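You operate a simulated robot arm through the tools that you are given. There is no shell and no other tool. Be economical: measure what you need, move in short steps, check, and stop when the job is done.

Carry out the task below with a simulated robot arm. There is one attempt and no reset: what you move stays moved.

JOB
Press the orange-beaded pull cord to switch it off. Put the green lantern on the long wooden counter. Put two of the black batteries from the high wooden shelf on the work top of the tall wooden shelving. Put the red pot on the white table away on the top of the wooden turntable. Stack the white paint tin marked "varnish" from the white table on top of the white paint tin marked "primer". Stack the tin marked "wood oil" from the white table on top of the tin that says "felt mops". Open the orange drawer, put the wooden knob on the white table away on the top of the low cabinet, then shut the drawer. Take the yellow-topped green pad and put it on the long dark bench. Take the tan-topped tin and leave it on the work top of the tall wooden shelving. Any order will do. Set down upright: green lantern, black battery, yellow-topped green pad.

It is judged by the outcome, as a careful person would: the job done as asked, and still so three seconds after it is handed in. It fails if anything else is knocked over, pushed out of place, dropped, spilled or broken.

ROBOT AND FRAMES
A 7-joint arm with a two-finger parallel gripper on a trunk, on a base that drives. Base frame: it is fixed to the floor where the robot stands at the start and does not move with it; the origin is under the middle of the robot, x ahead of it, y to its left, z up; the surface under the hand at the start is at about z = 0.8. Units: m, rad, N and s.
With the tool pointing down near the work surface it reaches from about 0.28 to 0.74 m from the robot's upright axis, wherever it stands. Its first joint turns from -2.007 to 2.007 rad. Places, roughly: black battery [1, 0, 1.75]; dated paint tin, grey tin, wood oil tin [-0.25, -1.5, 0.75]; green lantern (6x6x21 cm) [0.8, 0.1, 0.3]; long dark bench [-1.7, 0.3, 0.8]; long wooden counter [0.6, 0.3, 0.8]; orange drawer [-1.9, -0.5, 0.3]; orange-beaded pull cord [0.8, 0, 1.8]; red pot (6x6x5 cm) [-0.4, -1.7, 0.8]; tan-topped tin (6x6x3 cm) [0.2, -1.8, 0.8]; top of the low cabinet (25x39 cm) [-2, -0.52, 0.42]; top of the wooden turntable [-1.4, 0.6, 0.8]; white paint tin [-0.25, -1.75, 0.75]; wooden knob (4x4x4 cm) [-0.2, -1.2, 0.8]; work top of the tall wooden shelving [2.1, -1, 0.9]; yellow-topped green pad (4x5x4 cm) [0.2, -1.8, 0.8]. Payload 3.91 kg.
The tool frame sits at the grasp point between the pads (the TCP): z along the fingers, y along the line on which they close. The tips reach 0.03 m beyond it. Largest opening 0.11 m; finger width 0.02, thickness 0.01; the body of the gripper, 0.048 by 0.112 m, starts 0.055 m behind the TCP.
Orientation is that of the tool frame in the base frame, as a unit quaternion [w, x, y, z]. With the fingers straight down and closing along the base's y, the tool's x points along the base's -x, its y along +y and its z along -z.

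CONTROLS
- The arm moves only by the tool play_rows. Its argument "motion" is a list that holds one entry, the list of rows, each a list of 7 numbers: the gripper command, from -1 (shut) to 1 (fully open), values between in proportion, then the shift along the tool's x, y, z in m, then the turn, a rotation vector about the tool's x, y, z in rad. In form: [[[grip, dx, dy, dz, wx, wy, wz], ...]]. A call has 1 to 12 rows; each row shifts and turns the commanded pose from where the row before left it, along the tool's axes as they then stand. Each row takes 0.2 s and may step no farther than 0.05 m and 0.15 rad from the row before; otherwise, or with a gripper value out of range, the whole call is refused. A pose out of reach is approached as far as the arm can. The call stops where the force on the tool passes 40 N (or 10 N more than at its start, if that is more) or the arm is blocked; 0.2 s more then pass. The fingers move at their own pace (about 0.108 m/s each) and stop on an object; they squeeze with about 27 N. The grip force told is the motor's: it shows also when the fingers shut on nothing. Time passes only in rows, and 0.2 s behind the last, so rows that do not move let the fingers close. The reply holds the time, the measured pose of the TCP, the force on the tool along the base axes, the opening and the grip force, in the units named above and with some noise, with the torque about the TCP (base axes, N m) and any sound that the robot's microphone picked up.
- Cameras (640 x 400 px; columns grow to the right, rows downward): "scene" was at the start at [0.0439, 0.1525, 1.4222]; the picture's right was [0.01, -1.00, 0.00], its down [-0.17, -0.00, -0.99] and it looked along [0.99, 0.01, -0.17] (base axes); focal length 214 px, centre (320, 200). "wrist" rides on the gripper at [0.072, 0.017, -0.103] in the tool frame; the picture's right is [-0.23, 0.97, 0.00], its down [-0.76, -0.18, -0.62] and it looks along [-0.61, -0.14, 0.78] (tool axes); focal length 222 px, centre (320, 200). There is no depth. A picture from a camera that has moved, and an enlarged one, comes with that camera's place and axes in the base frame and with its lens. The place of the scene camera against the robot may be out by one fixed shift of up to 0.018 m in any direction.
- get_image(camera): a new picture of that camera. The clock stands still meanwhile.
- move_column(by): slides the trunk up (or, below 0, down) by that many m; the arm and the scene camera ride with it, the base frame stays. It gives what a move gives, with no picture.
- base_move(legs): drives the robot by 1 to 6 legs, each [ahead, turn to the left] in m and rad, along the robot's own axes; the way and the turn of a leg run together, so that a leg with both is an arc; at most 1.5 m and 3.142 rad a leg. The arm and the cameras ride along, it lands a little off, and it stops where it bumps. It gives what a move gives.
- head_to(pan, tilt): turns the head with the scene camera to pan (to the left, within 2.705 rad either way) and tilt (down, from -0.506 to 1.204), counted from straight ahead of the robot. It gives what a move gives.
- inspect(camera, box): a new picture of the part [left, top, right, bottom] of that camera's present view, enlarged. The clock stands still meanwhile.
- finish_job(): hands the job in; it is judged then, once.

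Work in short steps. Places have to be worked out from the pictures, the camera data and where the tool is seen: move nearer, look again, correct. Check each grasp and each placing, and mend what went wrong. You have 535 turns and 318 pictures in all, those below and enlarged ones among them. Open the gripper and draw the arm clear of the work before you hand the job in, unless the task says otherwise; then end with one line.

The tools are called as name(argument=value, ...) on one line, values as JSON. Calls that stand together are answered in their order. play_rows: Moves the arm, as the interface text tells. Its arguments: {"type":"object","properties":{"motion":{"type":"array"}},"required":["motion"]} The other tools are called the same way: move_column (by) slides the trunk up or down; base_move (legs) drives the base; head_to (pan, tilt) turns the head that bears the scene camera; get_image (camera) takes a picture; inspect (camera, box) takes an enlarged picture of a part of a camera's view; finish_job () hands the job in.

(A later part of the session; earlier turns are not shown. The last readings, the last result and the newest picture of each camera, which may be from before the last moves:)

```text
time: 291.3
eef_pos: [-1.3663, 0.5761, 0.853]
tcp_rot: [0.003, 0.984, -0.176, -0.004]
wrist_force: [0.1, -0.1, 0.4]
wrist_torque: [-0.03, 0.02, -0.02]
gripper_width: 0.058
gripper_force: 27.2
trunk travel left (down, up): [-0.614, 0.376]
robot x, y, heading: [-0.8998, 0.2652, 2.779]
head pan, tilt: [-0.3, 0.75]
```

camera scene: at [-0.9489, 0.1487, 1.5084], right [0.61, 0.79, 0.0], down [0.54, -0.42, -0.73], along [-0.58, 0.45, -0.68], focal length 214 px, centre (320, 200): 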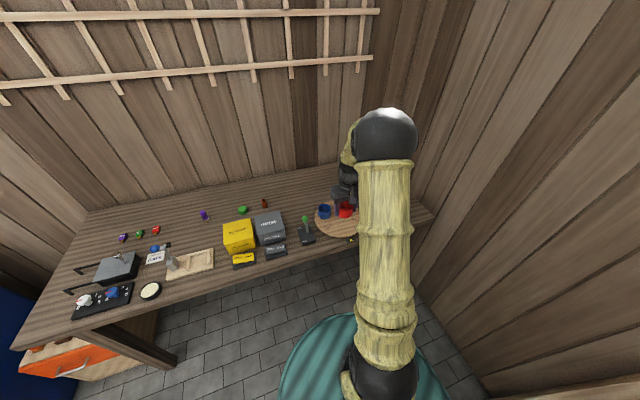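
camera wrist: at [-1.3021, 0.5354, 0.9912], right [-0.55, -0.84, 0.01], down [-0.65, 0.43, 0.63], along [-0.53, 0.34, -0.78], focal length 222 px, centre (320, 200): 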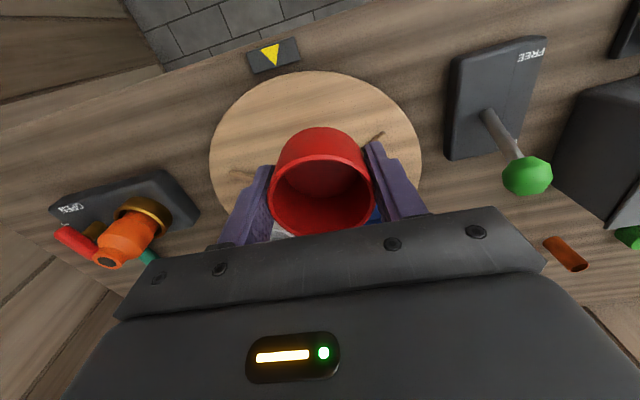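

play_rows(motion=[[[-1, 0, 0, 0.003, 0, 0, 0], [-1, 0, 0, 0.002, 0, 0, 0], [-1, 0, 0, 0.002, 0, 0, 0], [-1, 0, 0, 0, 0, 0, 0]]])

inspect(camera="scene", box=[280, 170, 380, 250])

```text
time: 292.3
eef_pos: [-1.3663, 0.577, 0.8455]
tcp_rot: [0.003, 0.984, -0.176, -0.004]
wrist_force: [0.8, -0.6, 0.1]
wrist_torque: [0.0, 0.0, -0.02]
gripper_width: 0.0582
gripper_force: 26.9
trunk travel left (down, up): [-0.614, 0.376]
robot x, y, heading: [-0.8954, 0.2646, 2.777]
head pan, tilt: [-0.3, 0.75]
```

```text
5.00 times, centred on (330, 210) of scene
camera zoom: at [-0.9485, 0.1483, 1.5083], right [0.61, 0.79, 0.0], down [0.54, -0.42, -0.73], along [-0.58, 0.45, -0.68], focal length 1072 px, centre (270, 150)
```

zoom: 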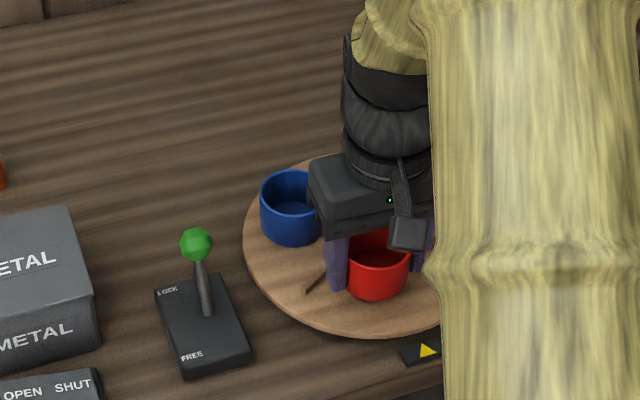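

play_rows(motion=[[[-1, 0, 0, 0.002, 0, 0, 0], [-1, 0, 0, 0.002, 0, 0, 0], [-1, 0, 0, 0.002, 0, 0, 0], [-1, 0, 0, 0, 0, 0, 0]]])

```text
time: 293.3
eef_pos: [-1.3653, 0.5757, 0.8393]
tcp_rot: [0.002, 0.984, -0.176, -0.004]
wrist_force: [-0.5, -0.5, -0.4]
wrist_torque: [0.06, 0.02, 0.0]
gripper_width: 0.0579
gripper_force: 26.5
trunk travel left (down, up): [-0.614, 0.376]
robot x, y, heading: [-0.8971, 0.2598, 2.78]
head pan, tilt: [-0.3, 0.75]
```

play_rows(motion=[[[-1, 0, 0, 0.002, 0, 0, 0], [-1, 0, 0, 0.002, 0, 0, 0], [-1, 0, 0, 0.001, 0, 0, 0], [-1, 0, 0, 0, 0, 0, 0]]])

get_image(camera="wrist")

```text
time: 294.3
eef_pos: [-1.3652, 0.5767, 0.835]
tcp_rot: [0.003, 0.985, -0.175, -0.004]
wrist_force: [0.3, -0.4, 0.0]
wrist_torque: [-0.01, 0.03, 0.02]
gripper_width: 0.0577
gripper_force: 26.8
trunk travel left (down, up): [-0.614, 0.376]
robot x, y, heading: [-0.8975, 0.2608, 2.783]
head pan, tilt: [-0.3, 0.75]
```

```text
180 pictures are left
camera wrist: at [-1.3025, 0.5359, 0.9383], right [-0.55, -0.84, 0.01], down [-0.65, 0.43, 0.63], along [-0.53, 0.34, -0.78], focal length 222 px, centre (320, 200)
```

wrist: 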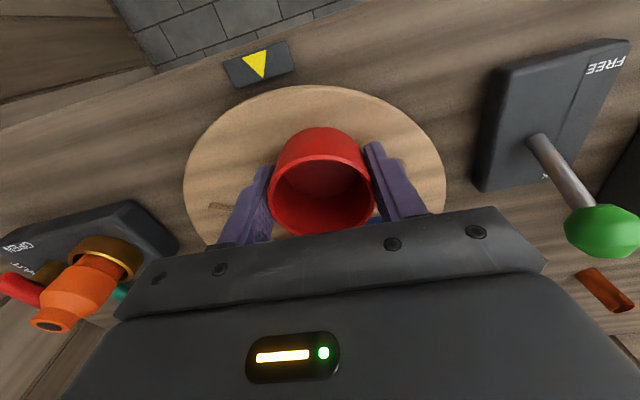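

Still above the disk (disk top likely ≈0.775). Continue down with force watch.

play_rows(motion=[[[-1, 0, 0, 0.003, 0, 0, 0], [-1, 0, 0, 0.003, 0, 0, 0], [-1, 0, 0, 0.002, 0, 0, 0], [-1, 0, 0, 0, 0, 0, 0]]])

```text
time: 295.3
eef_pos: [-1.366, 0.5745, 0.8308]
tcp_rot: [0.001, 0.985, -0.175, -0.006]
wrist_force: [-0.3, 0.0, 22.7]
wrist_torque: [0.02, 0.05, -0.14]
gripper_width: 0.0581
gripper_force: 27.2
trunk travel left (down, up): [-0.614, 0.376]
robot x, y, heading: [-0.8954, 0.2609, 2.776]
head pan, tilt: [-0.3, 0.75]
```

Contact. Check before releasing.

inspect(camera="scene", box=[280, 170, 380, 250])

inspect(camera="wrist", box=[180, 80, 460, 240])

```text
5.00 times, centred on (330, 210) of scene
camera zoom: at [-0.9467, 0.1471, 1.5086], right [0.61, 0.79, 0.0], down [0.54, -0.42, -0.73], along [-0.58, 0.45, -0.68], focal length 1072 px, centre (270, 150)
```

zoom: 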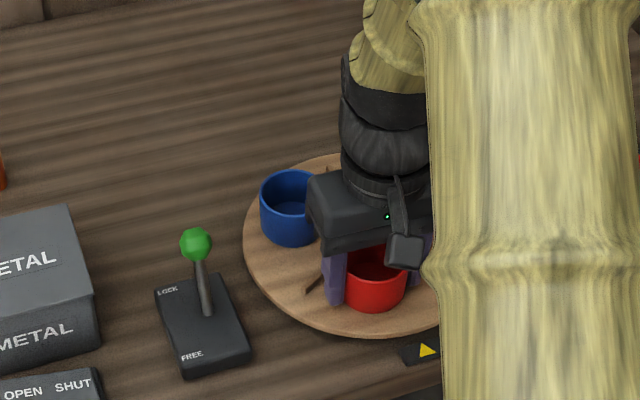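

```text
2.29 times, centred on (320, 160) of wrist
camera zoom: at [-1.302, 0.5351, 0.9324], right [-0.55, -0.84, 0.01], down [-0.64, 0.43, 0.63], along [-0.53, 0.34, -0.78], focal length 508 px, centre (320, 291)
```

zoom: 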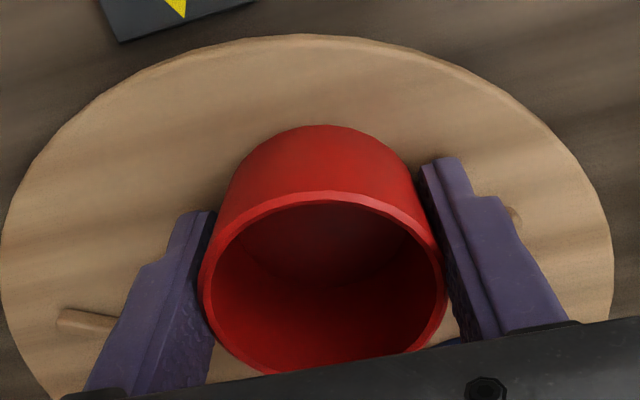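

Pot appears seated. Release slightly (few mm) and rise straight up.

play_rows(motion=[[[-0.6, 0, 0, -0.001, 0, 0, 0], [0.1, 0, 0, 0, 0, 0, 0], [0.24, 0, 0, 0, 0, 0, 0], [0.24, 0, 0, -0.01, 0, 0, 0], [0.24, 0, 0, -0.03, 0, 0, 0], [0.24, 0, 0, -0.05, 0, 0, 0], [0.24, 0, 0, -0.05, 0, 0, 0], [0.24, 0, 0, -0.05, 0, 0, 0]]])

get_image(camera="wrist")

inspect(camera="scene", box=[280, 170, 380, 250])

```text
time: 297.1
eef_pos: [-1.3657, 0.5723, 1.0173]
tcp_rot: [0.002, 0.985, -0.175, -0.004]
wrist_force: [-0.3, -0.4, -0.7]
wrist_torque: [-0.02, -0.02, 0.0]
gripper_width: 0.0681
gripper_force: 0.0
trunk travel left (down, up): [-0.614, 0.376]
robot x, y, heading: [-0.896, 0.2631, 2.774]
head pan, tilt: [-0.3, 0.75]
```

```text
177 pictures are left
camera wrist: at [-1.3025, 0.5334, 1.1207], right [-0.55, -0.84, 0.01], down [-0.65, 0.43, 0.63], along [-0.53, 0.34, -0.78], focal length 222 px, centre (320, 200)
```

wrist: 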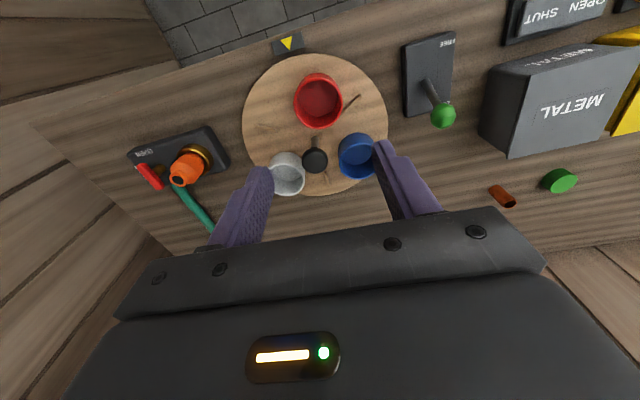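

```text
5.00 times, centred on (330, 210) of scene
camera zoom: at [-0.9481, 0.148, 1.5083], right [0.61, 0.79, 0.0], down [0.54, -0.42, -0.73], along [-0.58, 0.45, -0.68], focal length 1072 px, centre (270, 150)
```

zoom: 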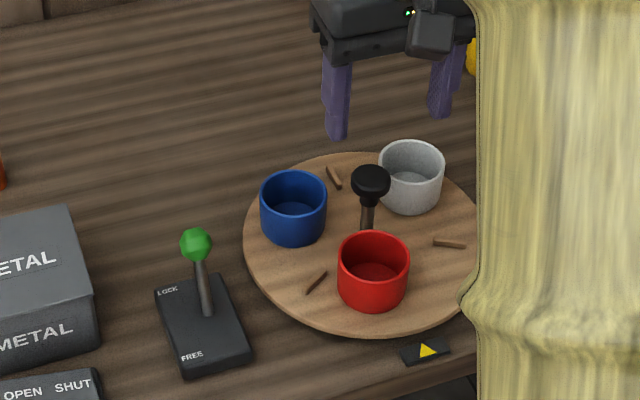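

The red pot sits in its own sector. Next the orange drawer: raise the hand and drive to face the low cabinet.

play_rows(motion=[[[0.5, 0, 0, -0.05, 0, 0, 0], [0.5, 0, 0, -0.05, 0, 0, 0]]])

base_move(legs=[[0, -1.55], [-1.05, 0], [0, 1.58]])

head_to(pan=0.0, tilt=0.8)

get_image(camera="scene")

```text
time: 297.7
eef_pos: [-1.3634, 0.5747, 1.1188]
tcp_rot: [0.003, 0.984, -0.176, -0.005]
wrist_force: [0.3, 0.1, 0.2]
wrist_torque: [0.01, 0.0, -0.01]
gripper_width: 0.0825
gripper_force: 0.0
trunk travel left (down, up): [-0.614, 0.376]
robot x, y, heading: [-0.8969, 0.2631, 2.776]
head pan, tilt: [-0.3, 0.75]
```

```text
time: 315.3
eef_pos: [-1.749, -0.4366, 1.1178]
tcp_rot: [0.003, 0.988, -0.154, -0.004]
wrist_force: [0.2, -0.2, 0.2]
wrist_torque: [0.04, -0.01, 0.0]
gripper_width: 0.0825
gripper_force: 0.1
trunk travel left (down, up): [-0.614, 0.376]
robot x, y, heading: [-1.2669, -0.7257, 2.826]
head pan, tilt: [-0.3, 0.75]
```

```text
time: 316.1
eef_pos: [-1.7478, -0.4376, 1.118]
tcp_rot: [0.003, 0.988, -0.154, -0.003]
wrist_force: [-0.2, -0.8, 0.7]
wrist_torque: [-0.02, -0.03, 0.0]
gripper_width: 0.0824
gripper_force: 0.2
trunk travel left (down, up): [-0.614, 0.376]
robot x, y, heading: [-1.2704, -0.7293, 2.819]
head pan, tilt: [0.0, 0.799]
```

```text
175 pictures are left
camera scene: at [-1.3244, -0.8691, 1.5044], right [0.31, 0.95, 0.0], down [0.68, -0.22, -0.7], along [-0.66, 0.22, -0.72], focal length 214 px, centre (320, 200)
```

scene: 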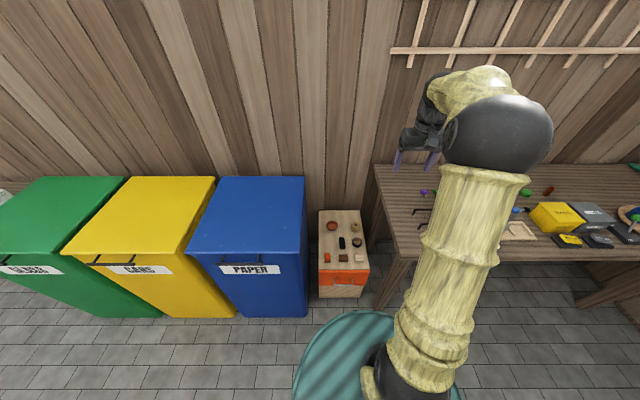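

inspect(camera="scene", box=[290, 190, 400, 310])

```text
3.33 times, centred on (345, 250) of scene
camera zoom: at [-1.3244, -0.8691, 1.5044], right [0.31, 0.95, 0.0], down [0.68, -0.22, -0.7], along [-0.66, 0.22, -0.72], focal length 715 px, centre (237, 33)
```

zoom: 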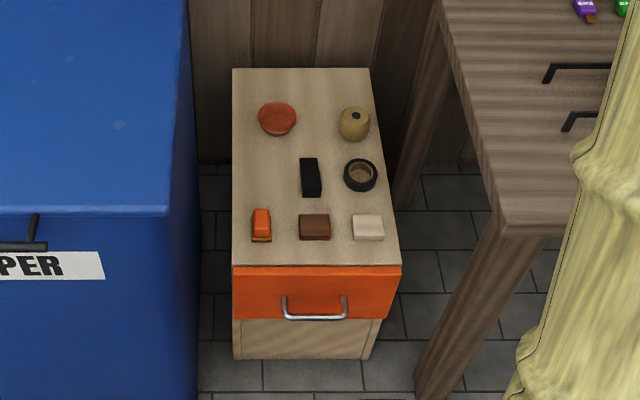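

The low cabinet sits between the blue bin and the bench; its bar handle is at ≈(-1.735,-0.597,0.33). I'll grip the bar with the tool rolled 90° and pitched 45°. First roll the wrist.

play_rows(motion=[[[0, 0, 0, 0, 0, 0, -0.143], [0, 0, 0, 0, 0, 0, -0.143], [0, 0, 0, 0, 0, 0, -0.143], [0, 0, 0, 0, 0, 0, -0.143], [0, 0, 0, 0, 0, 0, -0.143], [0, 0, 0, 0, 0, 0, -0.143], [0, 0, 0, 0, 0, 0, -0.143], [0, 0, 0, 0, 0, 0, -0.143], [0, 0, 0, 0, 0, 0, -0.143], [0, 0, 0, 0, 0, 0, -0.143], [0, 0, 0, 0, 0, 0, -0.14]]])

get_image(camera="scene")

```text
time: 318.5
eef_pos: [-1.7481, -0.4369, 1.117]
tcp_rot: [-0.001, 0.808, 0.589, -0.005]
wrist_force: [0.3, 0.0, 0.9]
wrist_torque: [-0.02, 0.01, 0.0]
gripper_width: 0.0548
gripper_force: 0.0
trunk travel left (down, up): [-0.614, 0.376]
robot x, y, heading: [-1.267, -0.7287, 2.82]
head pan, tilt: [0.0, 0.799]
```

```text
173 pictures are left
camera scene: at [-1.3244, -0.8691, 1.5044], right [0.31, 0.95, 0.0], down [0.68, -0.22, -0.7], along [-0.66, 0.22, -0.72], focal length 214 px, centre (320, 200)
```

scene: 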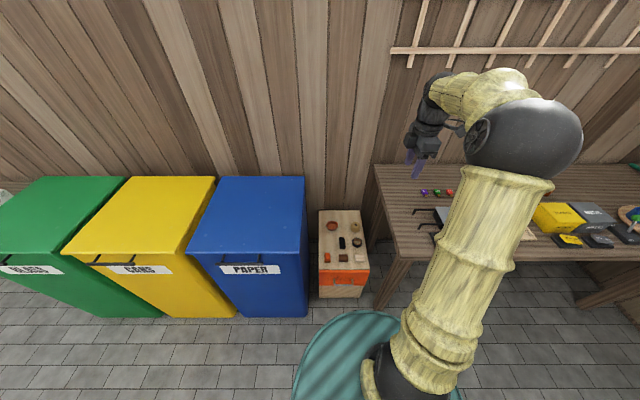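

Roll OK. Now bring the hand back and left to the slot line, pitching 45°.

play_rows(motion=[[[0, -0.03, 0.03, 0, 0, 0, 0], [0, -0.03, 0.03, 0, 0, 0, 0], [0, -0.03, 0.03, 0, 0, 0, 0], [0, -0.03, 0.03, 0, 0, 0, 0], [0, -0.025, 0.03, 0, 0, 0, 0], [0, 0, 0, 0, 0.13, 0, 0], [0, 0, 0, 0, 0.13, 0, 0], [0, 0, 0, 0, 0.13, 0, 0], [0, 0, 0, 0, 0.13, 0, 0], [0, 0, 0, 0, 0.13, 0, 0], [0, 0, 0, 0, 0.135, 0, 0]]])

get_image(camera="scene")

get_image(camera="wrist")

```text
time: 320.9
eef_pos: [-1.6511, -0.6204, 1.1175]
tcp_rot: [-0.31, 0.746, 0.543, -0.23]
wrist_force: [-0.4, -0.1, -0.5]
wrist_torque: [0.0, -0.01, 0.01]
gripper_width: 0.0552
gripper_force: 0.0
trunk travel left (down, up): [-0.614, 0.376]
robot x, y, heading: [-1.2647, -0.7328, 2.824]
head pan, tilt: [0.0, 0.799]
```

```text
172 pictures are left
camera scene: at [-1.3242, -0.8685, 1.5045], right [0.31, 0.95, 0.0], down [0.68, -0.22, -0.7], along [-0.66, 0.22, -0.72], focal length 214 px, centre (320, 200)
```

scene: 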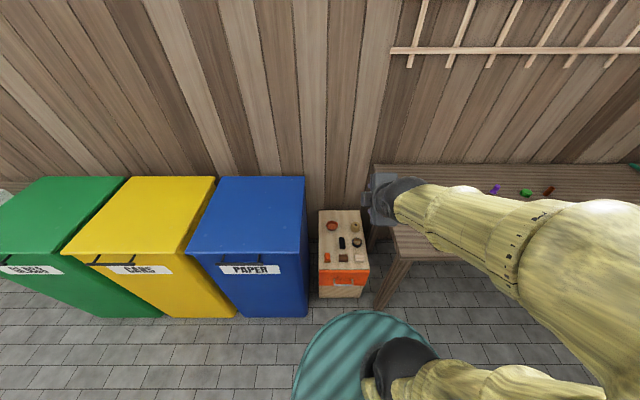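

```text
171 pictures are left
camera wrist: at [-1.5482, -0.5768, 1.1772], right [0.58, -0.43, -0.69], down [0.07, -0.82, 0.57], along [-0.81, -0.38, -0.44], focal length 222 px, centre (320, 200)
```

wrist: 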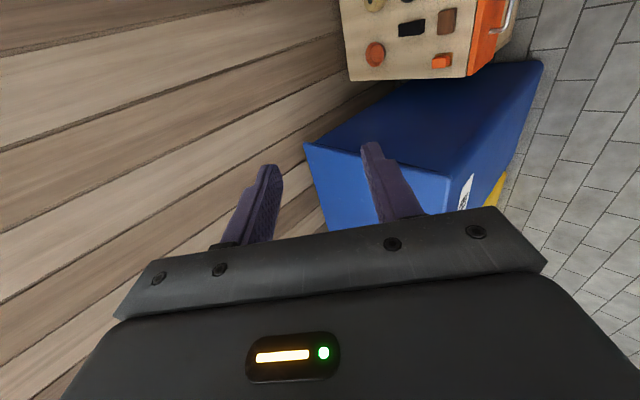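

Pose is good. Lower the trunk in two steps.

move_column(by=-0.4)

move_column(by=-0.2)

get_image(camera="scene")

get_image(camera="wrist")

```text
time: 324.7
eef_pos: [-1.6576, -0.619, 0.6936]
tcp_rot: [-0.285, 0.757, 0.55, -0.209]
wrist_force: [0.0, 0.2, 0.2]
wrist_torque: [0.02, -0.01, 0.0]
gripper_width: 0.0551
gripper_force: 0.1
trunk travel left (down, up): [-0.214, 0.776]
robot x, y, heading: [-1.2658, -0.731, 2.825]
head pan, tilt: [0.0, 0.799]
```

```text
time: 326.9
eef_pos: [-1.6609, -0.6179, 0.4893]
tcp_rot: [-0.282, 0.758, 0.551, -0.206]
wrist_force: [0.3, -0.8, 0.6]
wrist_torque: [0.03, -0.02, 0.0]
gripper_width: 0.0551
gripper_force: 0.0
trunk travel left (down, up): [-0.014, 0.976]
robot x, y, heading: [-1.2662, -0.7287, 2.822]
head pan, tilt: [0.0, 0.799]
```

```text
170 pictures are left
camera scene: at [-1.3305, -0.867, 0.9038], right [0.31, 0.95, 0.0], down [0.69, -0.23, -0.69], along [-0.66, 0.22, -0.72], focal length 214 px, centre (320, 200)
```

scene: 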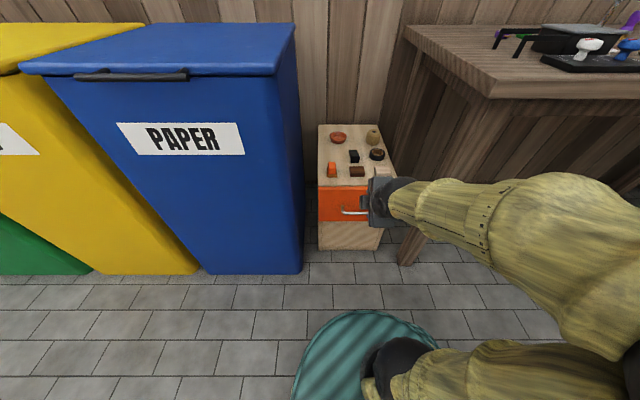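

```text
169 pictures are left
camera wrist: at [-1.5611, -0.5729, 0.5565], right [0.63, -0.44, -0.64], down [0.03, -0.81, 0.59], along [-0.78, -0.39, -0.5], focal length 222 px, centre (320, 200)
```

wrist: 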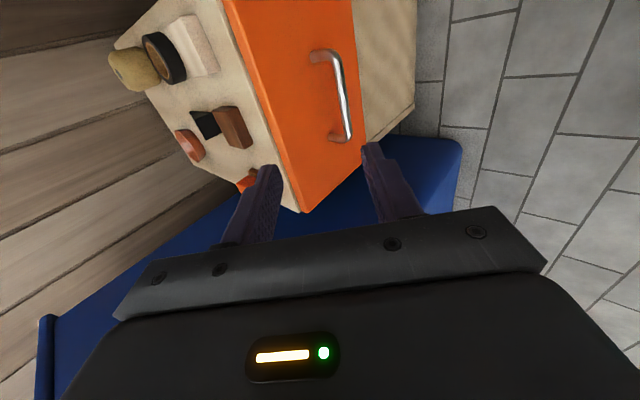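

Handle bar triangulated at (-1.745,-0.590,0.34). Move toward it: 3 cm along tool y, then 10 cm along the fingers; re-check.

play_rows(motion=[[[0, 0, 0.03, 0, 0, 0, 0], [0, 0, 0, 0.04, 0, 0, 0], [0, 0, 0, 0.04, 0, 0, 0], [0, 0, 0, 0.02, 0, 0, 0]]])

get_image(camera="wrist")

get_image(camera="scene")

```text
time: 328.1
eef_pos: [-1.7165, -0.6407, 0.4356]
tcp_rot: [-0.303, 0.72, 0.573, -0.248]
wrist_force: [0.1, -0.6, 0.2]
wrist_torque: [0.01, 0.0, 0.0]
gripper_width: 0.055
gripper_force: 0.0
out of reach, approached as far as the arm can: row 1, 4
trunk travel left (down, up): [-0.014, 0.976]
robot x, y, heading: [-1.2672, -0.7327, 2.825]
head pan, tilt: [0.0, 0.799]
stopped in row 4: the arm was blocked; the commanded pose is now the measured one
```

```text
168 pictures are left
camera wrist: at [-1.6162, -0.587, 0.4936], right [0.61, -0.38, -0.7], down [0.15, -0.81, 0.57], along [-0.78, -0.45, -0.43], focal length 222 px, centre (320, 200)
```

wrist: 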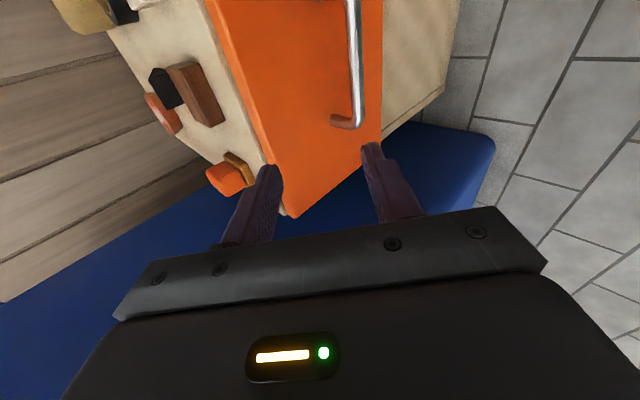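

```text
167 pictures are left
camera scene: at [-1.3242, -0.8693, 0.9044], right [0.31, 0.95, 0.0], down [0.68, -0.22, -0.7], along [-0.66, 0.22, -0.72], focal length 214 px, centre (320, 200)
```

scene: 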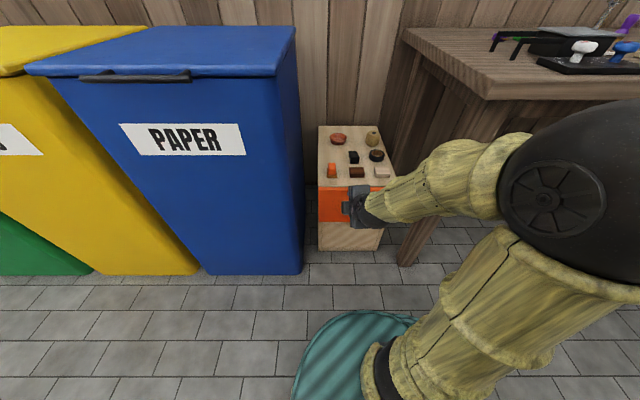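

This roll hits a joint limit. I'll switch to hooking the bar from above with closed fingers, tool nearly vertical. Retreat and undo pitch and roll.

play_rows(motion=[[[0, 0, 0, -0.04, 0, 0, 0], [0, 0, 0, -0.04, 0, 0, 0], [0, 0, 0, -0.03, 0, 0, 0]]])

move_column(by=0.35)

```text
time: 328.9
eef_pos: [-1.6719, -0.6611, 0.4835]
tcp_rot: [-0.305, 0.719, 0.572, -0.25]
wrist_force: [-0.6, -0.4, 0.4]
wrist_torque: [-0.01, 0.01, 0.01]
gripper_width: 0.0548
gripper_force: 0.0
out of reach, approached as far as the arm can: row 2, 3
trunk travel left (down, up): [-0.014, 0.976]
robot x, y, heading: [-1.2677, -0.7273, 2.825]
head pan, tilt: [0.0, 0.799]
```

```text
time: 332.3
eef_pos: [-1.6731, -0.6614, 0.8331]
tcp_rot: [-0.304, 0.72, 0.572, -0.251]
wrist_force: [-0.4, -0.6, -0.5]
wrist_torque: [0.01, -0.02, 0.01]
gripper_width: 0.0549
gripper_force: 0.0
trunk travel left (down, up): [-0.364, 0.626]
robot x, y, heading: [-1.2682, -0.7275, 2.824]
head pan, tilt: [0.0, 0.799]
```

play_rows(motion=[[[-1, 0, 0, 0, -0.135, 0, 0], [-1, 0, 0, 0, -0.135, 0, 0], [-1, 0, 0, 0, -0.135, 0, 0], [-1, 0, 0, 0, -0.135, 0, 0], [-1, 0, 0, 0, -0.135, 0, 0], [-1, 0, 0, 0, -0.133, 0, 0]]])

play_rows(motion=[[[-1, 0, 0, 0, 0, 0, 0.14], [-1, 0, 0, 0, 0, 0, 0.14], [-1, 0, 0, 0, 0, 0, 0.14], [-1, 0, 0, 0, 0, 0, 0.14], [-1, 0, 0, 0, 0, 0, 0.14], [-1, 0, 0, 0, 0, 0, 0.14], [-1, 0, 0, 0, 0, 0, 0.14], [-1, 0, 0, 0, 0, 0, 0.14], [-1, 0, 0, 0, 0, 0, 0.14], [-1, 0, 0, 0, 0, 0, 0.14], [-1, 0, 0, 0, 0, 0, 0.14], [-1, 0, 0, 0, 0, 0, 0.13]]])

get_image(camera="wrist")

```text
time: 333.7
eef_pos: [-1.6738, -0.6663, 0.7909]
tcp_rot: [0.003, 0.782, 0.624, -0.005]
wrist_force: [0.5, 0.3, 0.7]
wrist_torque: [0.04, 0.02, 0.01]
gripper_width: 0.0
gripper_force: 26.7
out of reach, approached as far as the arm can: row 1, 2, 3
trunk travel left (down, up): [-0.364, 0.626]
robot x, y, heading: [-1.2659, -0.7265, 2.818]
head pan, tilt: [0.0, 0.799]
```

```text
time: 336.3
eef_pos: [-1.6754, -0.6668, 0.7904]
tcp_rot: [0.006, 0.987, -0.161, -0.002]
wrist_force: [0.0, -0.8, 0.4]
wrist_torque: [0.0, -0.01, 0.04]
gripper_width: 0.0
gripper_force: 26.7
trunk travel left (down, up): [-0.364, 0.626]
robot x, y, heading: [-1.2664, -0.7329, 2.83]
head pan, tilt: [0.0, 0.799]
```

```text
166 pictures are left
camera wrist: at [-1.6116, -0.7045, 0.8941], right [-0.53, -0.85, 0.01], down [-0.66, 0.42, 0.62], along [-0.53, 0.32, -0.78], focal length 222 px, centre (320, 200)
```

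wrist: 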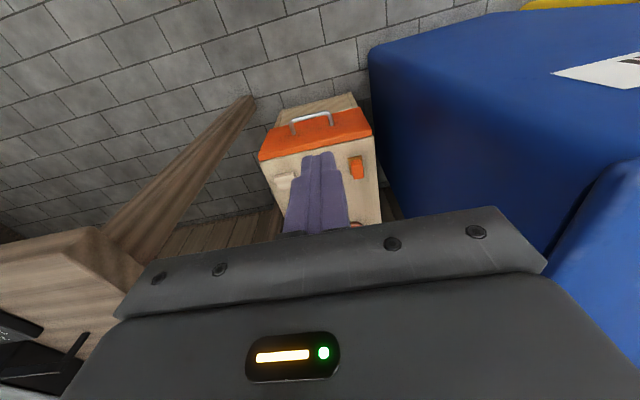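

Handle bar ≈0.50 m ahead, face ≈0.548. Lean the closed fingers 0.3 rad forward, shift right 4 cm, lower trunk.

play_rows(motion=[[[-1, 0, -0.02, 0, 0, -0.15, 0], [-1, 0, -0.021, 0, 0, -0.15, 0]]])

move_column(by=-0.33)

get_image(camera="wrist")

get_image(camera="scene")

```text
time: 336.9
eef_pos: [-1.6629, -0.6292, 0.7918]
tcp_rot: [-0.018, 0.976, -0.159, -0.15]
wrist_force: [-0.2, -0.4, -0.4]
wrist_torque: [0.06, -0.04, -0.02]
gripper_width: 0.0001
gripper_force: 27.3
trunk travel left (down, up): [-0.364, 0.626]
robot x, y, heading: [-1.2707, -0.7303, 2.823]
head pan, tilt: [0.0, 0.799]
```

```text
time: 340.2
eef_pos: [-1.6612, -0.6286, 0.4609]
tcp_rot: [-0.018, 0.976, -0.159, -0.149]
wrist_force: [0.6, -0.7, -0.1]
wrist_torque: [0.0, 0.01, -0.03]
gripper_width: 0.0002
gripper_force: 26.7
trunk travel left (down, up): [-0.034, 0.956]
robot x, y, heading: [-1.2686, -0.7282, 2.825]
head pan, tilt: [0.0, 0.799]
```

```text
165 pictures are left
camera wrist: at [-1.5724, -0.6747, 0.5386], right [-0.51, -0.85, 0.08], down [-0.46, 0.35, 0.82], along [-0.73, 0.38, -0.57], focal length 222 px, centre (320, 200)
```

wrist: 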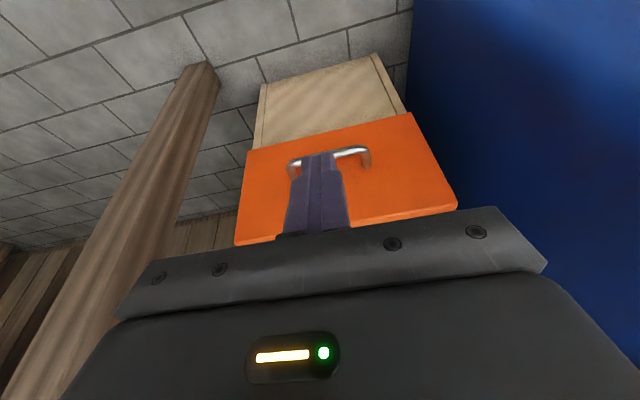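

```text
164 pictures are left
camera scene: at [-1.3243, -0.8693, 0.9244], right [0.31, 0.95, 0.0], down [0.68, -0.22, -0.7], along [-0.66, 0.22, -0.72], focal length 214 px, centre (320, 200)
```

scene: 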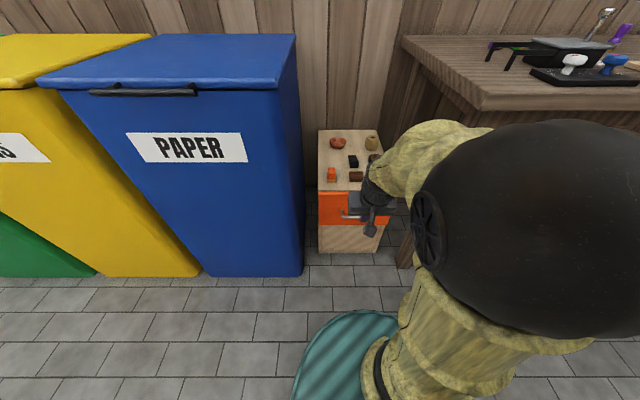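

Aligned laterally. Advance 0.115 m above the bar, then descend behind it.

play_rows(motion=[[[-1, -0.036, 0, 0.011, 0, 0, 0], [-1, -0.036, 0, 0.011, 0, 0, 0], [-1, -0.037, 0, 0.0115, 0, 0, 0], [-1, 0.012, 0, 0.038, 0, 0, 0]]])

get_image(camera="wrist")

get_image(camera="scene")

```text
time: 341.2
eef_pos: [-1.7159, -0.6246, 0.4505]
tcp_rot: [-0.018, 0.976, -0.159, -0.15]
wrist_force: [-0.1, 0.8, 0.3]
wrist_torque: [-0.01, -0.01, 0.0]
gripper_width: 0.0
gripper_force: 26.9
out of reach, approached as far as the arm can: row 2, 3, 4
trunk travel left (down, up): [-0.034, 0.956]
robot x, y, heading: [-1.2661, -0.7295, 2.82]
head pan, tilt: [0.0, 0.799]
```

```text
163 pictures are left
camera wrist: at [-1.6267, -0.6706, 0.5282], right [-0.51, -0.85, 0.08], down [-0.46, 0.35, 0.82], along [-0.73, 0.38, -0.57], focal length 222 px, centre (320, 200)
```

wrist: 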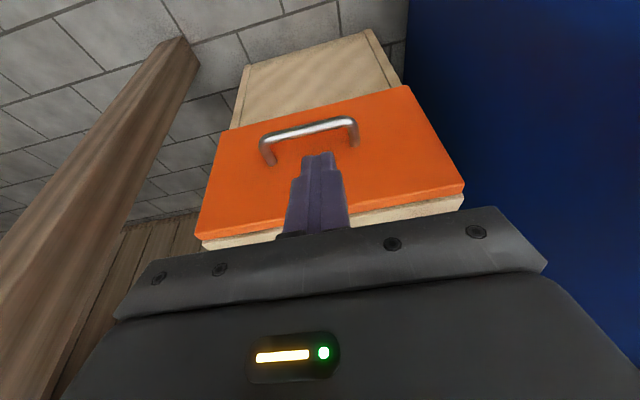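

```text
162 pictures are left
camera scene: at [-1.3243, -0.8693, 0.9244], right [0.31, 0.95, 0.0], down [0.68, -0.22, -0.7], along [-0.66, 0.22, -0.72], focal length 214 px, centre (320, 200)
```

scene: 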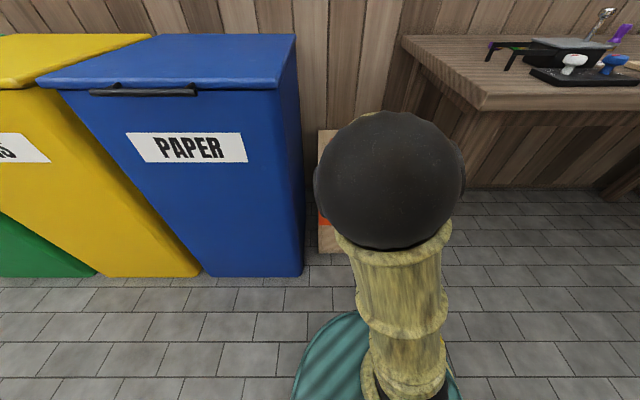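

The arm reached a limit at 0.46 m. Test whether it can descend here (still in front of the bar).

play_rows(motion=[[[-1, 0.009, 0, 0.0287, 0, 0, 0], [-1, 0.009, 0, 0.0287, 0, 0, 0], [-1, 0.009, 0, 0.0287, 0, 0, 0]]])

get_image(camera="scene")

```text
time: 342.0
eef_pos: [-1.6798, -0.6499, 0.3967]
tcp_rot: [-0.018, 0.976, -0.159, -0.15]
wrist_force: [-0.9, -0.1, 0.0]
wrist_torque: [-0.02, 0.02, -0.01]
gripper_width: 0.0002
gripper_force: 27.0
out of reach, approached as far as the arm can: row 1, 2, 3
trunk travel left (down, up): [-0.034, 0.956]
robot x, y, heading: [-1.2685, -0.7302, 2.827]
head pan, tilt: [0.0, 0.799]
```

```text
161 pictures are left
camera scene: at [-1.3243, -0.8693, 0.9244], right [0.31, 0.95, 0.0], down [0.68, -0.22, -0.7], along [-0.66, 0.22, -0.72], focal length 214 px, centre (320, 200)
```

scene: 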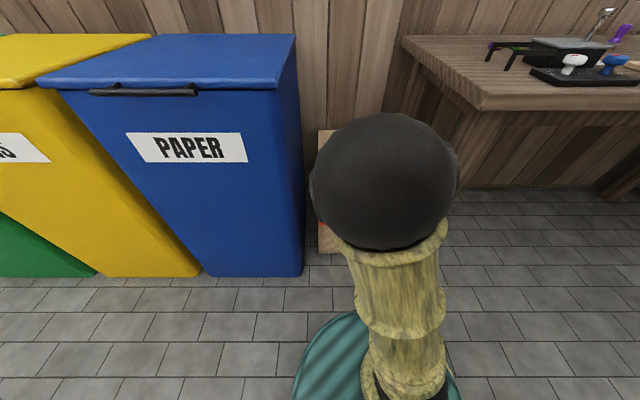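

The arm is in an awkward elbow branch. Raise and straighten the tool to recover a better configuration.

play_rows(motion=[[[-1, -0.012, 0, -0.038, 0, 0, 0], [-1, -0.012, 0, -0.038, 0, 0, 0], [-1, -0.012, 0, -0.038, 0, 0, 0], [-1, 0, 0, -0.03, 0, 0.15, 0], [-1, 0, 0, -0.03, 0, 0.148, 0], [-1, 0, 0.04, -0.03, 0, 0, 0], [-1, 0, 0.04, -0.03, 0, 0, 0], [-1, 0, 0.04, -0.03, 0, 0, 0], [-1, -0.03, 0.03, -0.02, 0, 0, 0], [-1, -0.03, 0, -0.03, 0, 0, 0]]])

get_image(camera="scene")

```text
time: 344.0
eef_pos: [-1.7236, -0.7775, 0.6828]
tcp_rot: [0.0, 0.988, -0.154, 0.007]
wrist_force: [16.8, -1.2, 1.9]
wrist_torque: [0.0, 1.7, 0.55]
gripper_width: 0.0
gripper_force: 26.4
trunk travel left (down, up): [-0.034, 0.956]
robot x, y, heading: [-1.265, -0.727, 2.822]
head pan, tilt: [0.0, 0.799]
stopped in row 9: the force on the tool passed its limit at 125 N (the readings are from after the stop); the commanded pose is now the measured one
```

```text
160 pictures are left
camera scene: at [-1.3231, -0.8693, 0.9245], right [0.31, 0.95, 0.0], down [0.68, -0.22, -0.7], along [-0.66, 0.22, -0.72], focal length 214 px, centre (320, 200)
```

scene: 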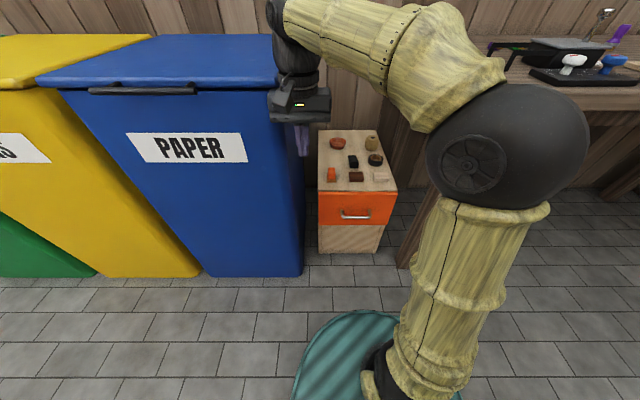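

I brushed the blue bin; the arm is now in a good branch. Move right away from it at once and check the bin.

play_rows(motion=[[[-1, 0.01, -0.04, 0, 0, 0, 0], [-1, 0.01, -0.04, 0, 0, 0, 0], [-1, 0, -0.04, 0, 0, 0, 0], [-1, 0, -0.042, 0, 0, 0, 0]]])

get_image(camera="scene")

```text
time: 345.0
eef_pos: [-1.6575, -0.6265, 0.6829]
tcp_rot: [0.0, 0.988, -0.155, 0.008]
wrist_force: [-0.2, -0.2, -0.3]
wrist_torque: [-0.02, -0.02, -0.01]
gripper_width: 0.0001
gripper_force: 27.3
trunk travel left (down, up): [-0.034, 0.956]
robot x, y, heading: [-1.2677, -0.7284, 2.824]
head pan, tilt: [0.0, 0.799]
```

```text
159 pictures are left
camera scene: at [-1.3244, -0.8694, 0.9243], right [0.31, 0.95, 0.0], down [0.68, -0.22, -0.7], along [-0.66, 0.22, -0.72], focal length 214 px, centre (320, 200)
```

scene: 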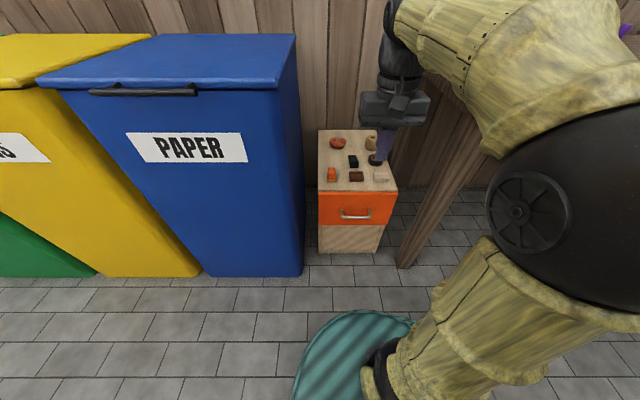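

Bin unmoved. Now descend straight with the good configuration.

play_rows(motion=[[[-1, 0, 0, 0.04, 0, 0, 0], [-1, 0, 0, 0.04, 0, 0, 0], [-1, 0, 0, 0.04, 0, 0, 0], [-1, 0, 0, 0.04, 0, 0, 0], [-1, 0, 0, 0.04, 0, 0, 0]]])

get_image(camera="scene")

```text
time: 346.2
eef_pos: [-1.6529, -0.628, 0.4802]
tcp_rot: [0.0, 0.988, -0.154, 0.007]
wrist_force: [0.0, -0.1, -0.7]
wrist_torque: [-0.01, -0.01, 0.02]
gripper_width: 0.0
gripper_force: 26.7
trunk travel left (down, up): [-0.034, 0.956]
robot x, y, heading: [-1.2686, -0.7284, 2.828]
head pan, tilt: [0.0, 0.799]
```

```text
158 pictures are left
camera scene: at [-1.3242, -0.8693, 0.9244], right [0.31, 0.95, 0.0], down [0.68, -0.22, -0.7], along [-0.66, 0.22, -0.72], focal length 214 px, centre (320, 200)
```

scene: 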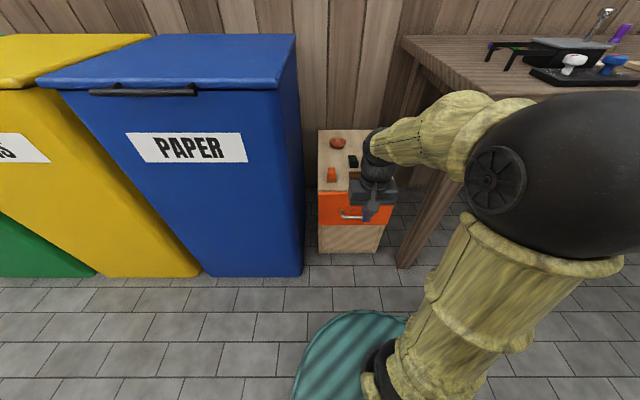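

Advance forward 0.12 with the tool vertical, above the bar.

play_rows(motion=[[[-1, -0.03, 0, 0, 0, 0, 0], [-1, -0.03, 0, 0, 0, 0, 0], [-1, -0.03, 0, 0, 0, 0, 0]]])

get_image(camera="scene")

```text
time: 347.0
eef_pos: [-1.7377, -0.6012, 0.4805]
tcp_rot: [0.001, 0.988, -0.155, 0.008]
wrist_force: [-0.7, 0.0, 0.6]
wrist_torque: [0.0, 0.05, -0.04]
gripper_width: 0.0
gripper_force: 27.1
trunk travel left (down, up): [-0.034, 0.956]
robot x, y, heading: [-1.2673, -0.7289, 2.819]
head pan, tilt: [0.0, 0.799]
```

```text
157 pictures are left
camera scene: at [-1.3242, -0.8693, 0.9244], right [0.31, 0.95, 0.0], down [0.68, -0.22, -0.7], along [-0.66, 0.22, -0.72], focal length 214 px, centre (320, 200)
```

scene: 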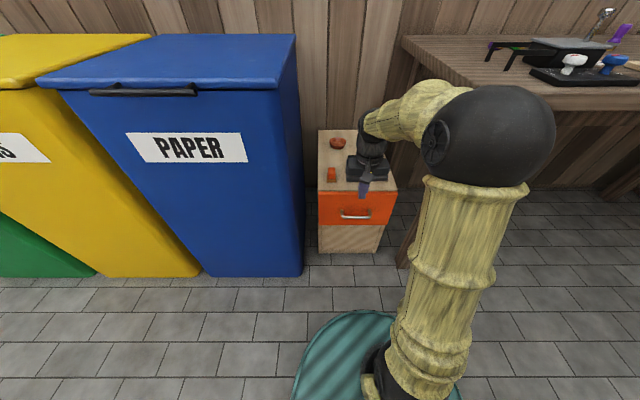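

Works. Now lean 0.25 rad forward and move 3 cm further forward.

play_rows(motion=[[[-1, -0.016, 0, 0, 0, -0.125, 0], [-1, -0.016, 0, 0, 0, -0.125, 0]]])

get_image(camera="wrist")

inspect(camera="scene", box=[290, 110, 430, 260])

```text
time: 347.6
eef_pos: [-1.7699, -0.5925, 0.482]
tcp_rot: [-0.019, 0.981, -0.153, -0.116]
wrist_force: [0.2, -0.6, -0.5]
wrist_torque: [0.02, -0.02, -0.02]
gripper_width: 0.0001
gripper_force: 26.7
trunk travel left (down, up): [-0.034, 0.956]
robot x, y, heading: [-1.2682, -0.7283, 2.826]
head pan, tilt: [0.0, 0.799]
```

```text
156 pictures are left
camera wrist: at [-1.6848, -0.6359, 0.5654], right [-0.51, -0.86, 0.05], down [-0.51, 0.35, 0.78], along [-0.69, 0.37, -0.62], focal length 222 px, centre (320, 200)
```

wrist: 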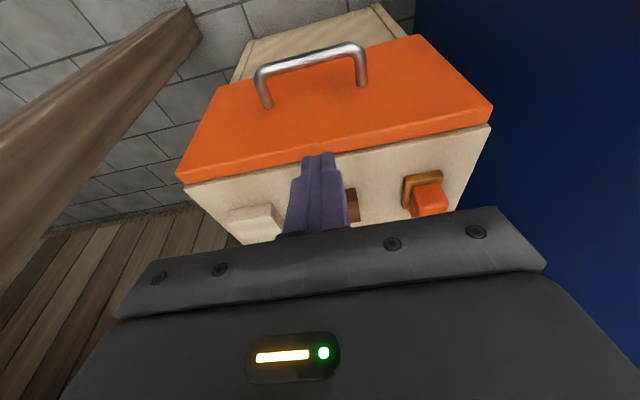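

```text
2.67 times, centred on (360, 185) of scene
camera zoom: at [-1.3244, -0.8692, 0.9243], right [0.31, 0.95, 0.0], down [0.68, -0.22, -0.7], along [-0.66, 0.22, -0.72], focal length 572 px, centre (213, 240)
```

zoom: 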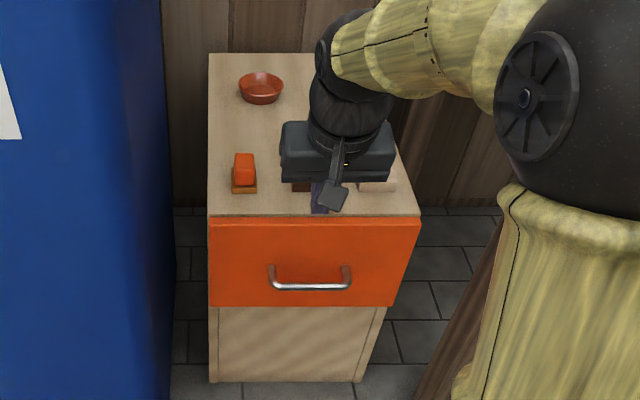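

The bar stands ~3.5 cm off the face — too tight for a 2-cm prong, but a single 1-cm finger fits. I retreat, roll -90° in this better arm branch, and lean.

play_rows(motion=[[[-1, 0.03, 0, 0, 0, 0.125, 0], [-1, 0.03, 0, 0, 0, 0.125, 0], [-1, 0.04, 0, -0.02, 0, 0, 0], [-1, 0, 0, -0.03, 0, 0, 0]]])

play_rows(motion=[[[-0.1, 0, 0, 0, 0, 0, -0.143], [-0.1, 0, 0, 0, 0, 0, -0.143], [-0.1, 0, 0, 0, 0, 0, -0.143], [-0.1, 0, 0, 0, 0, 0, -0.143], [-0.1, 0, 0, 0, 0, 0, -0.143], [-0.1, 0, 0, 0, 0, 0, -0.143], [-0.1, 0, 0, 0, 0, 0, -0.143], [-0.1, 0, 0, 0, 0, 0, -0.143], [-0.1, 0, 0, 0, 0, 0, -0.143], [-0.1, 0, 0, 0, 0, 0, -0.143], [-0.1, 0, 0, 0, 0, 0, -0.14]]])

get_image(camera="scene")

```text
time: 348.6
eef_pos: [-1.6766, -0.6227, 0.5234]
tcp_rot: [0.0, 0.988, -0.157, 0.008]
wrist_force: [0.2, -0.4, -0.2]
wrist_torque: [-0.04, 0.01, -0.02]
gripper_width: 0.0
gripper_force: 27.5
trunk travel left (down, up): [-0.034, 0.956]
robot x, y, heading: [-1.2686, -0.7284, 2.822]
head pan, tilt: [0.0, 0.799]
```

```text
time: 351.0
eef_pos: [-1.6764, -0.6218, 0.5219]
tcp_rot: [0.006, 0.808, 0.589, 0.006]
wrist_force: [0.1, 0.2, -0.7]
wrist_torque: [-0.02, 0.01, -0.01]
gripper_width: 0.0496
gripper_force: 0.0
trunk travel left (down, up): [-0.034, 0.956]
robot x, y, heading: [-1.2685, -0.7293, 2.824]
head pan, tilt: [0.0, 0.799]
```

```text
154 pictures are left
camera scene: at [-1.3243, -0.8692, 0.9243], right [0.31, 0.95, 0.0], down [0.68, -0.22, -0.7], along [-0.66, 0.22, -0.72], focal length 214 px, centre (320, 200)
```

scene: 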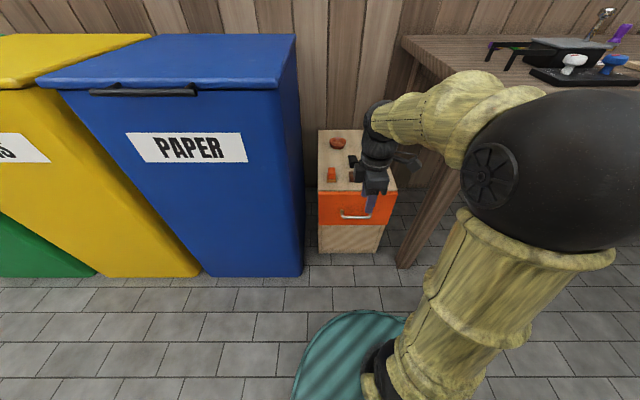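

Roll succeeded. Lean 0.5 rad with a 4-cm opening.

play_rows(motion=[[[-0.27, 0.005, 0, 0, 0.125, 0, 0], [-0.27, 0, 0, 0, 0.125, 0, 0], [-0.27, 0, 0, 0, 0.125, 0, 0], [-0.27, 0, 0, 0, 0.125, 0, 0], [-0.27, 0, -0.0307, 0.0168, 0, 0, 0], [-0.27, 0, -0.0307, 0.0168, 0, 0, 0]]])

get_image(camera="wrist")

get_image(camera="scene")

```text
time: 352.4
eef_pos: [-1.742, -0.5953, 0.5232]
tcp_rot: [-0.194, 0.785, 0.571, -0.14]
wrist_force: [0.7, 0.0, 0.4]
wrist_torque: [-0.02, -0.04, 0.04]
gripper_width: 0.0404
gripper_force: 0.1
trunk travel left (down, up): [-0.034, 0.956]
robot x, y, heading: [-1.2683, -0.7284, 2.823]
head pan, tilt: [0.0, 0.799]
```

```text
153 pictures are left
camera wrist: at [-1.6605, -0.546, 0.6067], right [0.75, -0.48, -0.46], down [-0.11, -0.77, 0.63], along [-0.65, -0.43, -0.63], focal length 222 px, centre (320, 200)
```

wrist: 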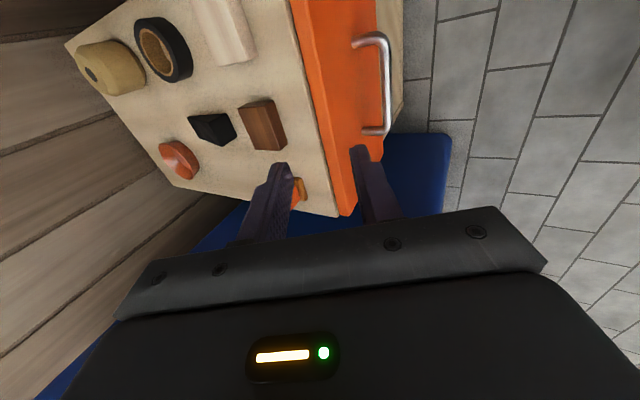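

```text
152 pictures are left
camera scene: at [-1.3242, -0.8693, 0.9244], right [0.31, 0.95, 0.0], down [0.68, -0.22, -0.7], along [-0.66, 0.22, -0.72], focal length 214 px, centre (320, 200)
```

scene: 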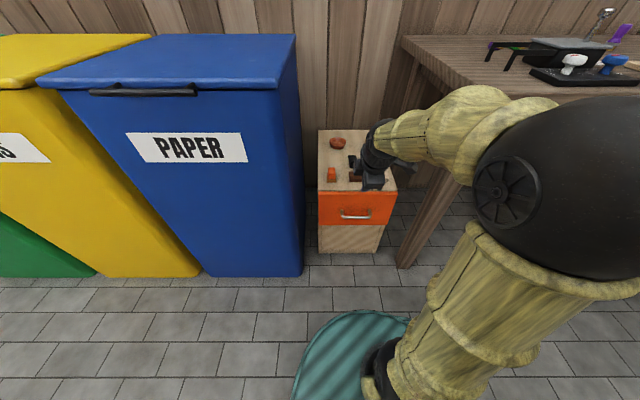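

Excellent view; the tool is directly above the grasp pose. Descend 0.16 and re-check.

play_rows(motion=[[[-0.27, 0, 0.0187, 0.0354, 0, 0, 0], [-0.27, 0, 0.0187, 0.0354, 0, 0, 0], [-0.27, 0, 0.0187, 0.0354, 0, 0, 0], [-0.27, 0, 0.0187, 0.0354, 0, 0, 0]]])

get_image(camera="wrist")

inspect(camera="scene", box=[290, 110, 430, 260])

```text
time: 353.4
eef_pos: [-1.7417, -0.5958, 0.3616]
tcp_rot: [-0.194, 0.785, 0.571, -0.141]
wrist_force: [0.2, 0.6, -0.9]
wrist_torque: [-0.03, 0.0, -0.02]
gripper_width: 0.0402
gripper_force: 0.0
trunk travel left (down, up): [-0.034, 0.956]
robot x, y, heading: [-1.2666, -0.7286, 2.822]
head pan, tilt: [0.0, 0.799]
```

```text
151 pictures are left
camera wrist: at [-1.66, -0.5452, 0.4452], right [0.75, -0.48, -0.45], down [-0.11, -0.77, 0.63], along [-0.65, -0.43, -0.63], focal length 222 px, centre (320, 200)
```

wrist: 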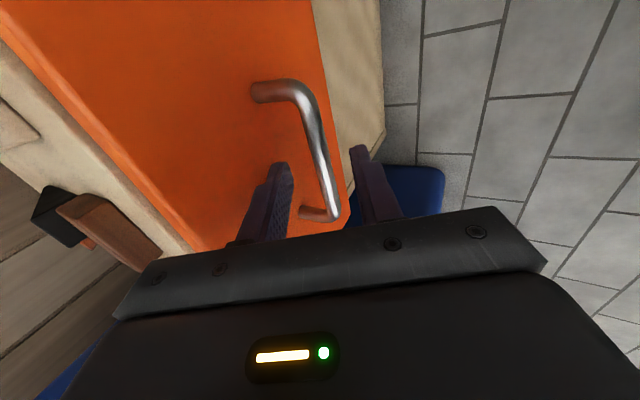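

```text
2.67 times, centred on (360, 185) of scene
camera zoom: at [-1.3242, -0.8692, 0.9244], right [0.31, 0.95, 0.0], down [0.68, -0.22, -0.7], along [-0.66, 0.22, -0.72], focal length 572 px, centre (213, 240)
```

zoom: 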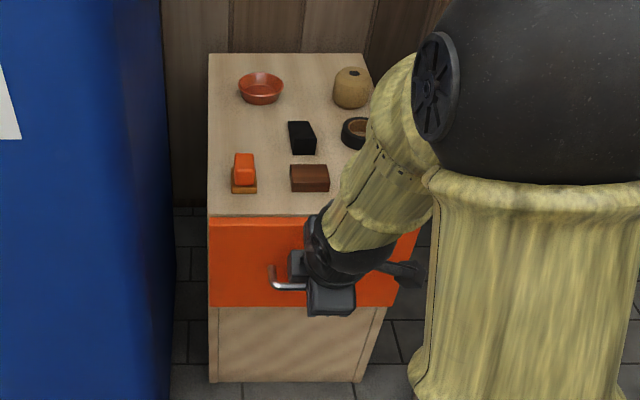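

The bar passes between the fingers. Descend 3.5 cm more and close.

play_rows(motion=[[[-0.27, 0, 0.0082, 0.0155, 0, 0, 0], [-0.27, 0, 0.0082, 0.0155, 0, 0, 0]]])

get_image(camera="wrist")

```text
time: 354.0
eef_pos: [-1.7418, -0.5957, 0.3263]
tcp_rot: [-0.195, 0.785, 0.571, -0.141]
wrist_force: [0.1, 0.0, 1.9]
wrist_torque: [0.03, 0.05, 0.01]
gripper_width: 0.0403
gripper_force: 0.7
trunk travel left (down, up): [-0.034, 0.956]
robot x, y, heading: [-1.2701, -0.7312, 2.82]
head pan, tilt: [0.0, 0.799]
```

```text
149 pictures are left
camera wrist: at [-1.6593, -0.5452, 0.4093], right [0.75, -0.48, -0.45], down [-0.11, -0.77, 0.63], along [-0.65, -0.43, -0.63], focal length 222 px, centre (320, 200)
```

wrist: 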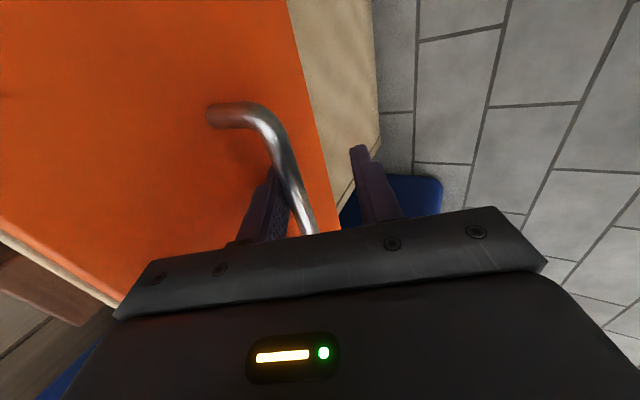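

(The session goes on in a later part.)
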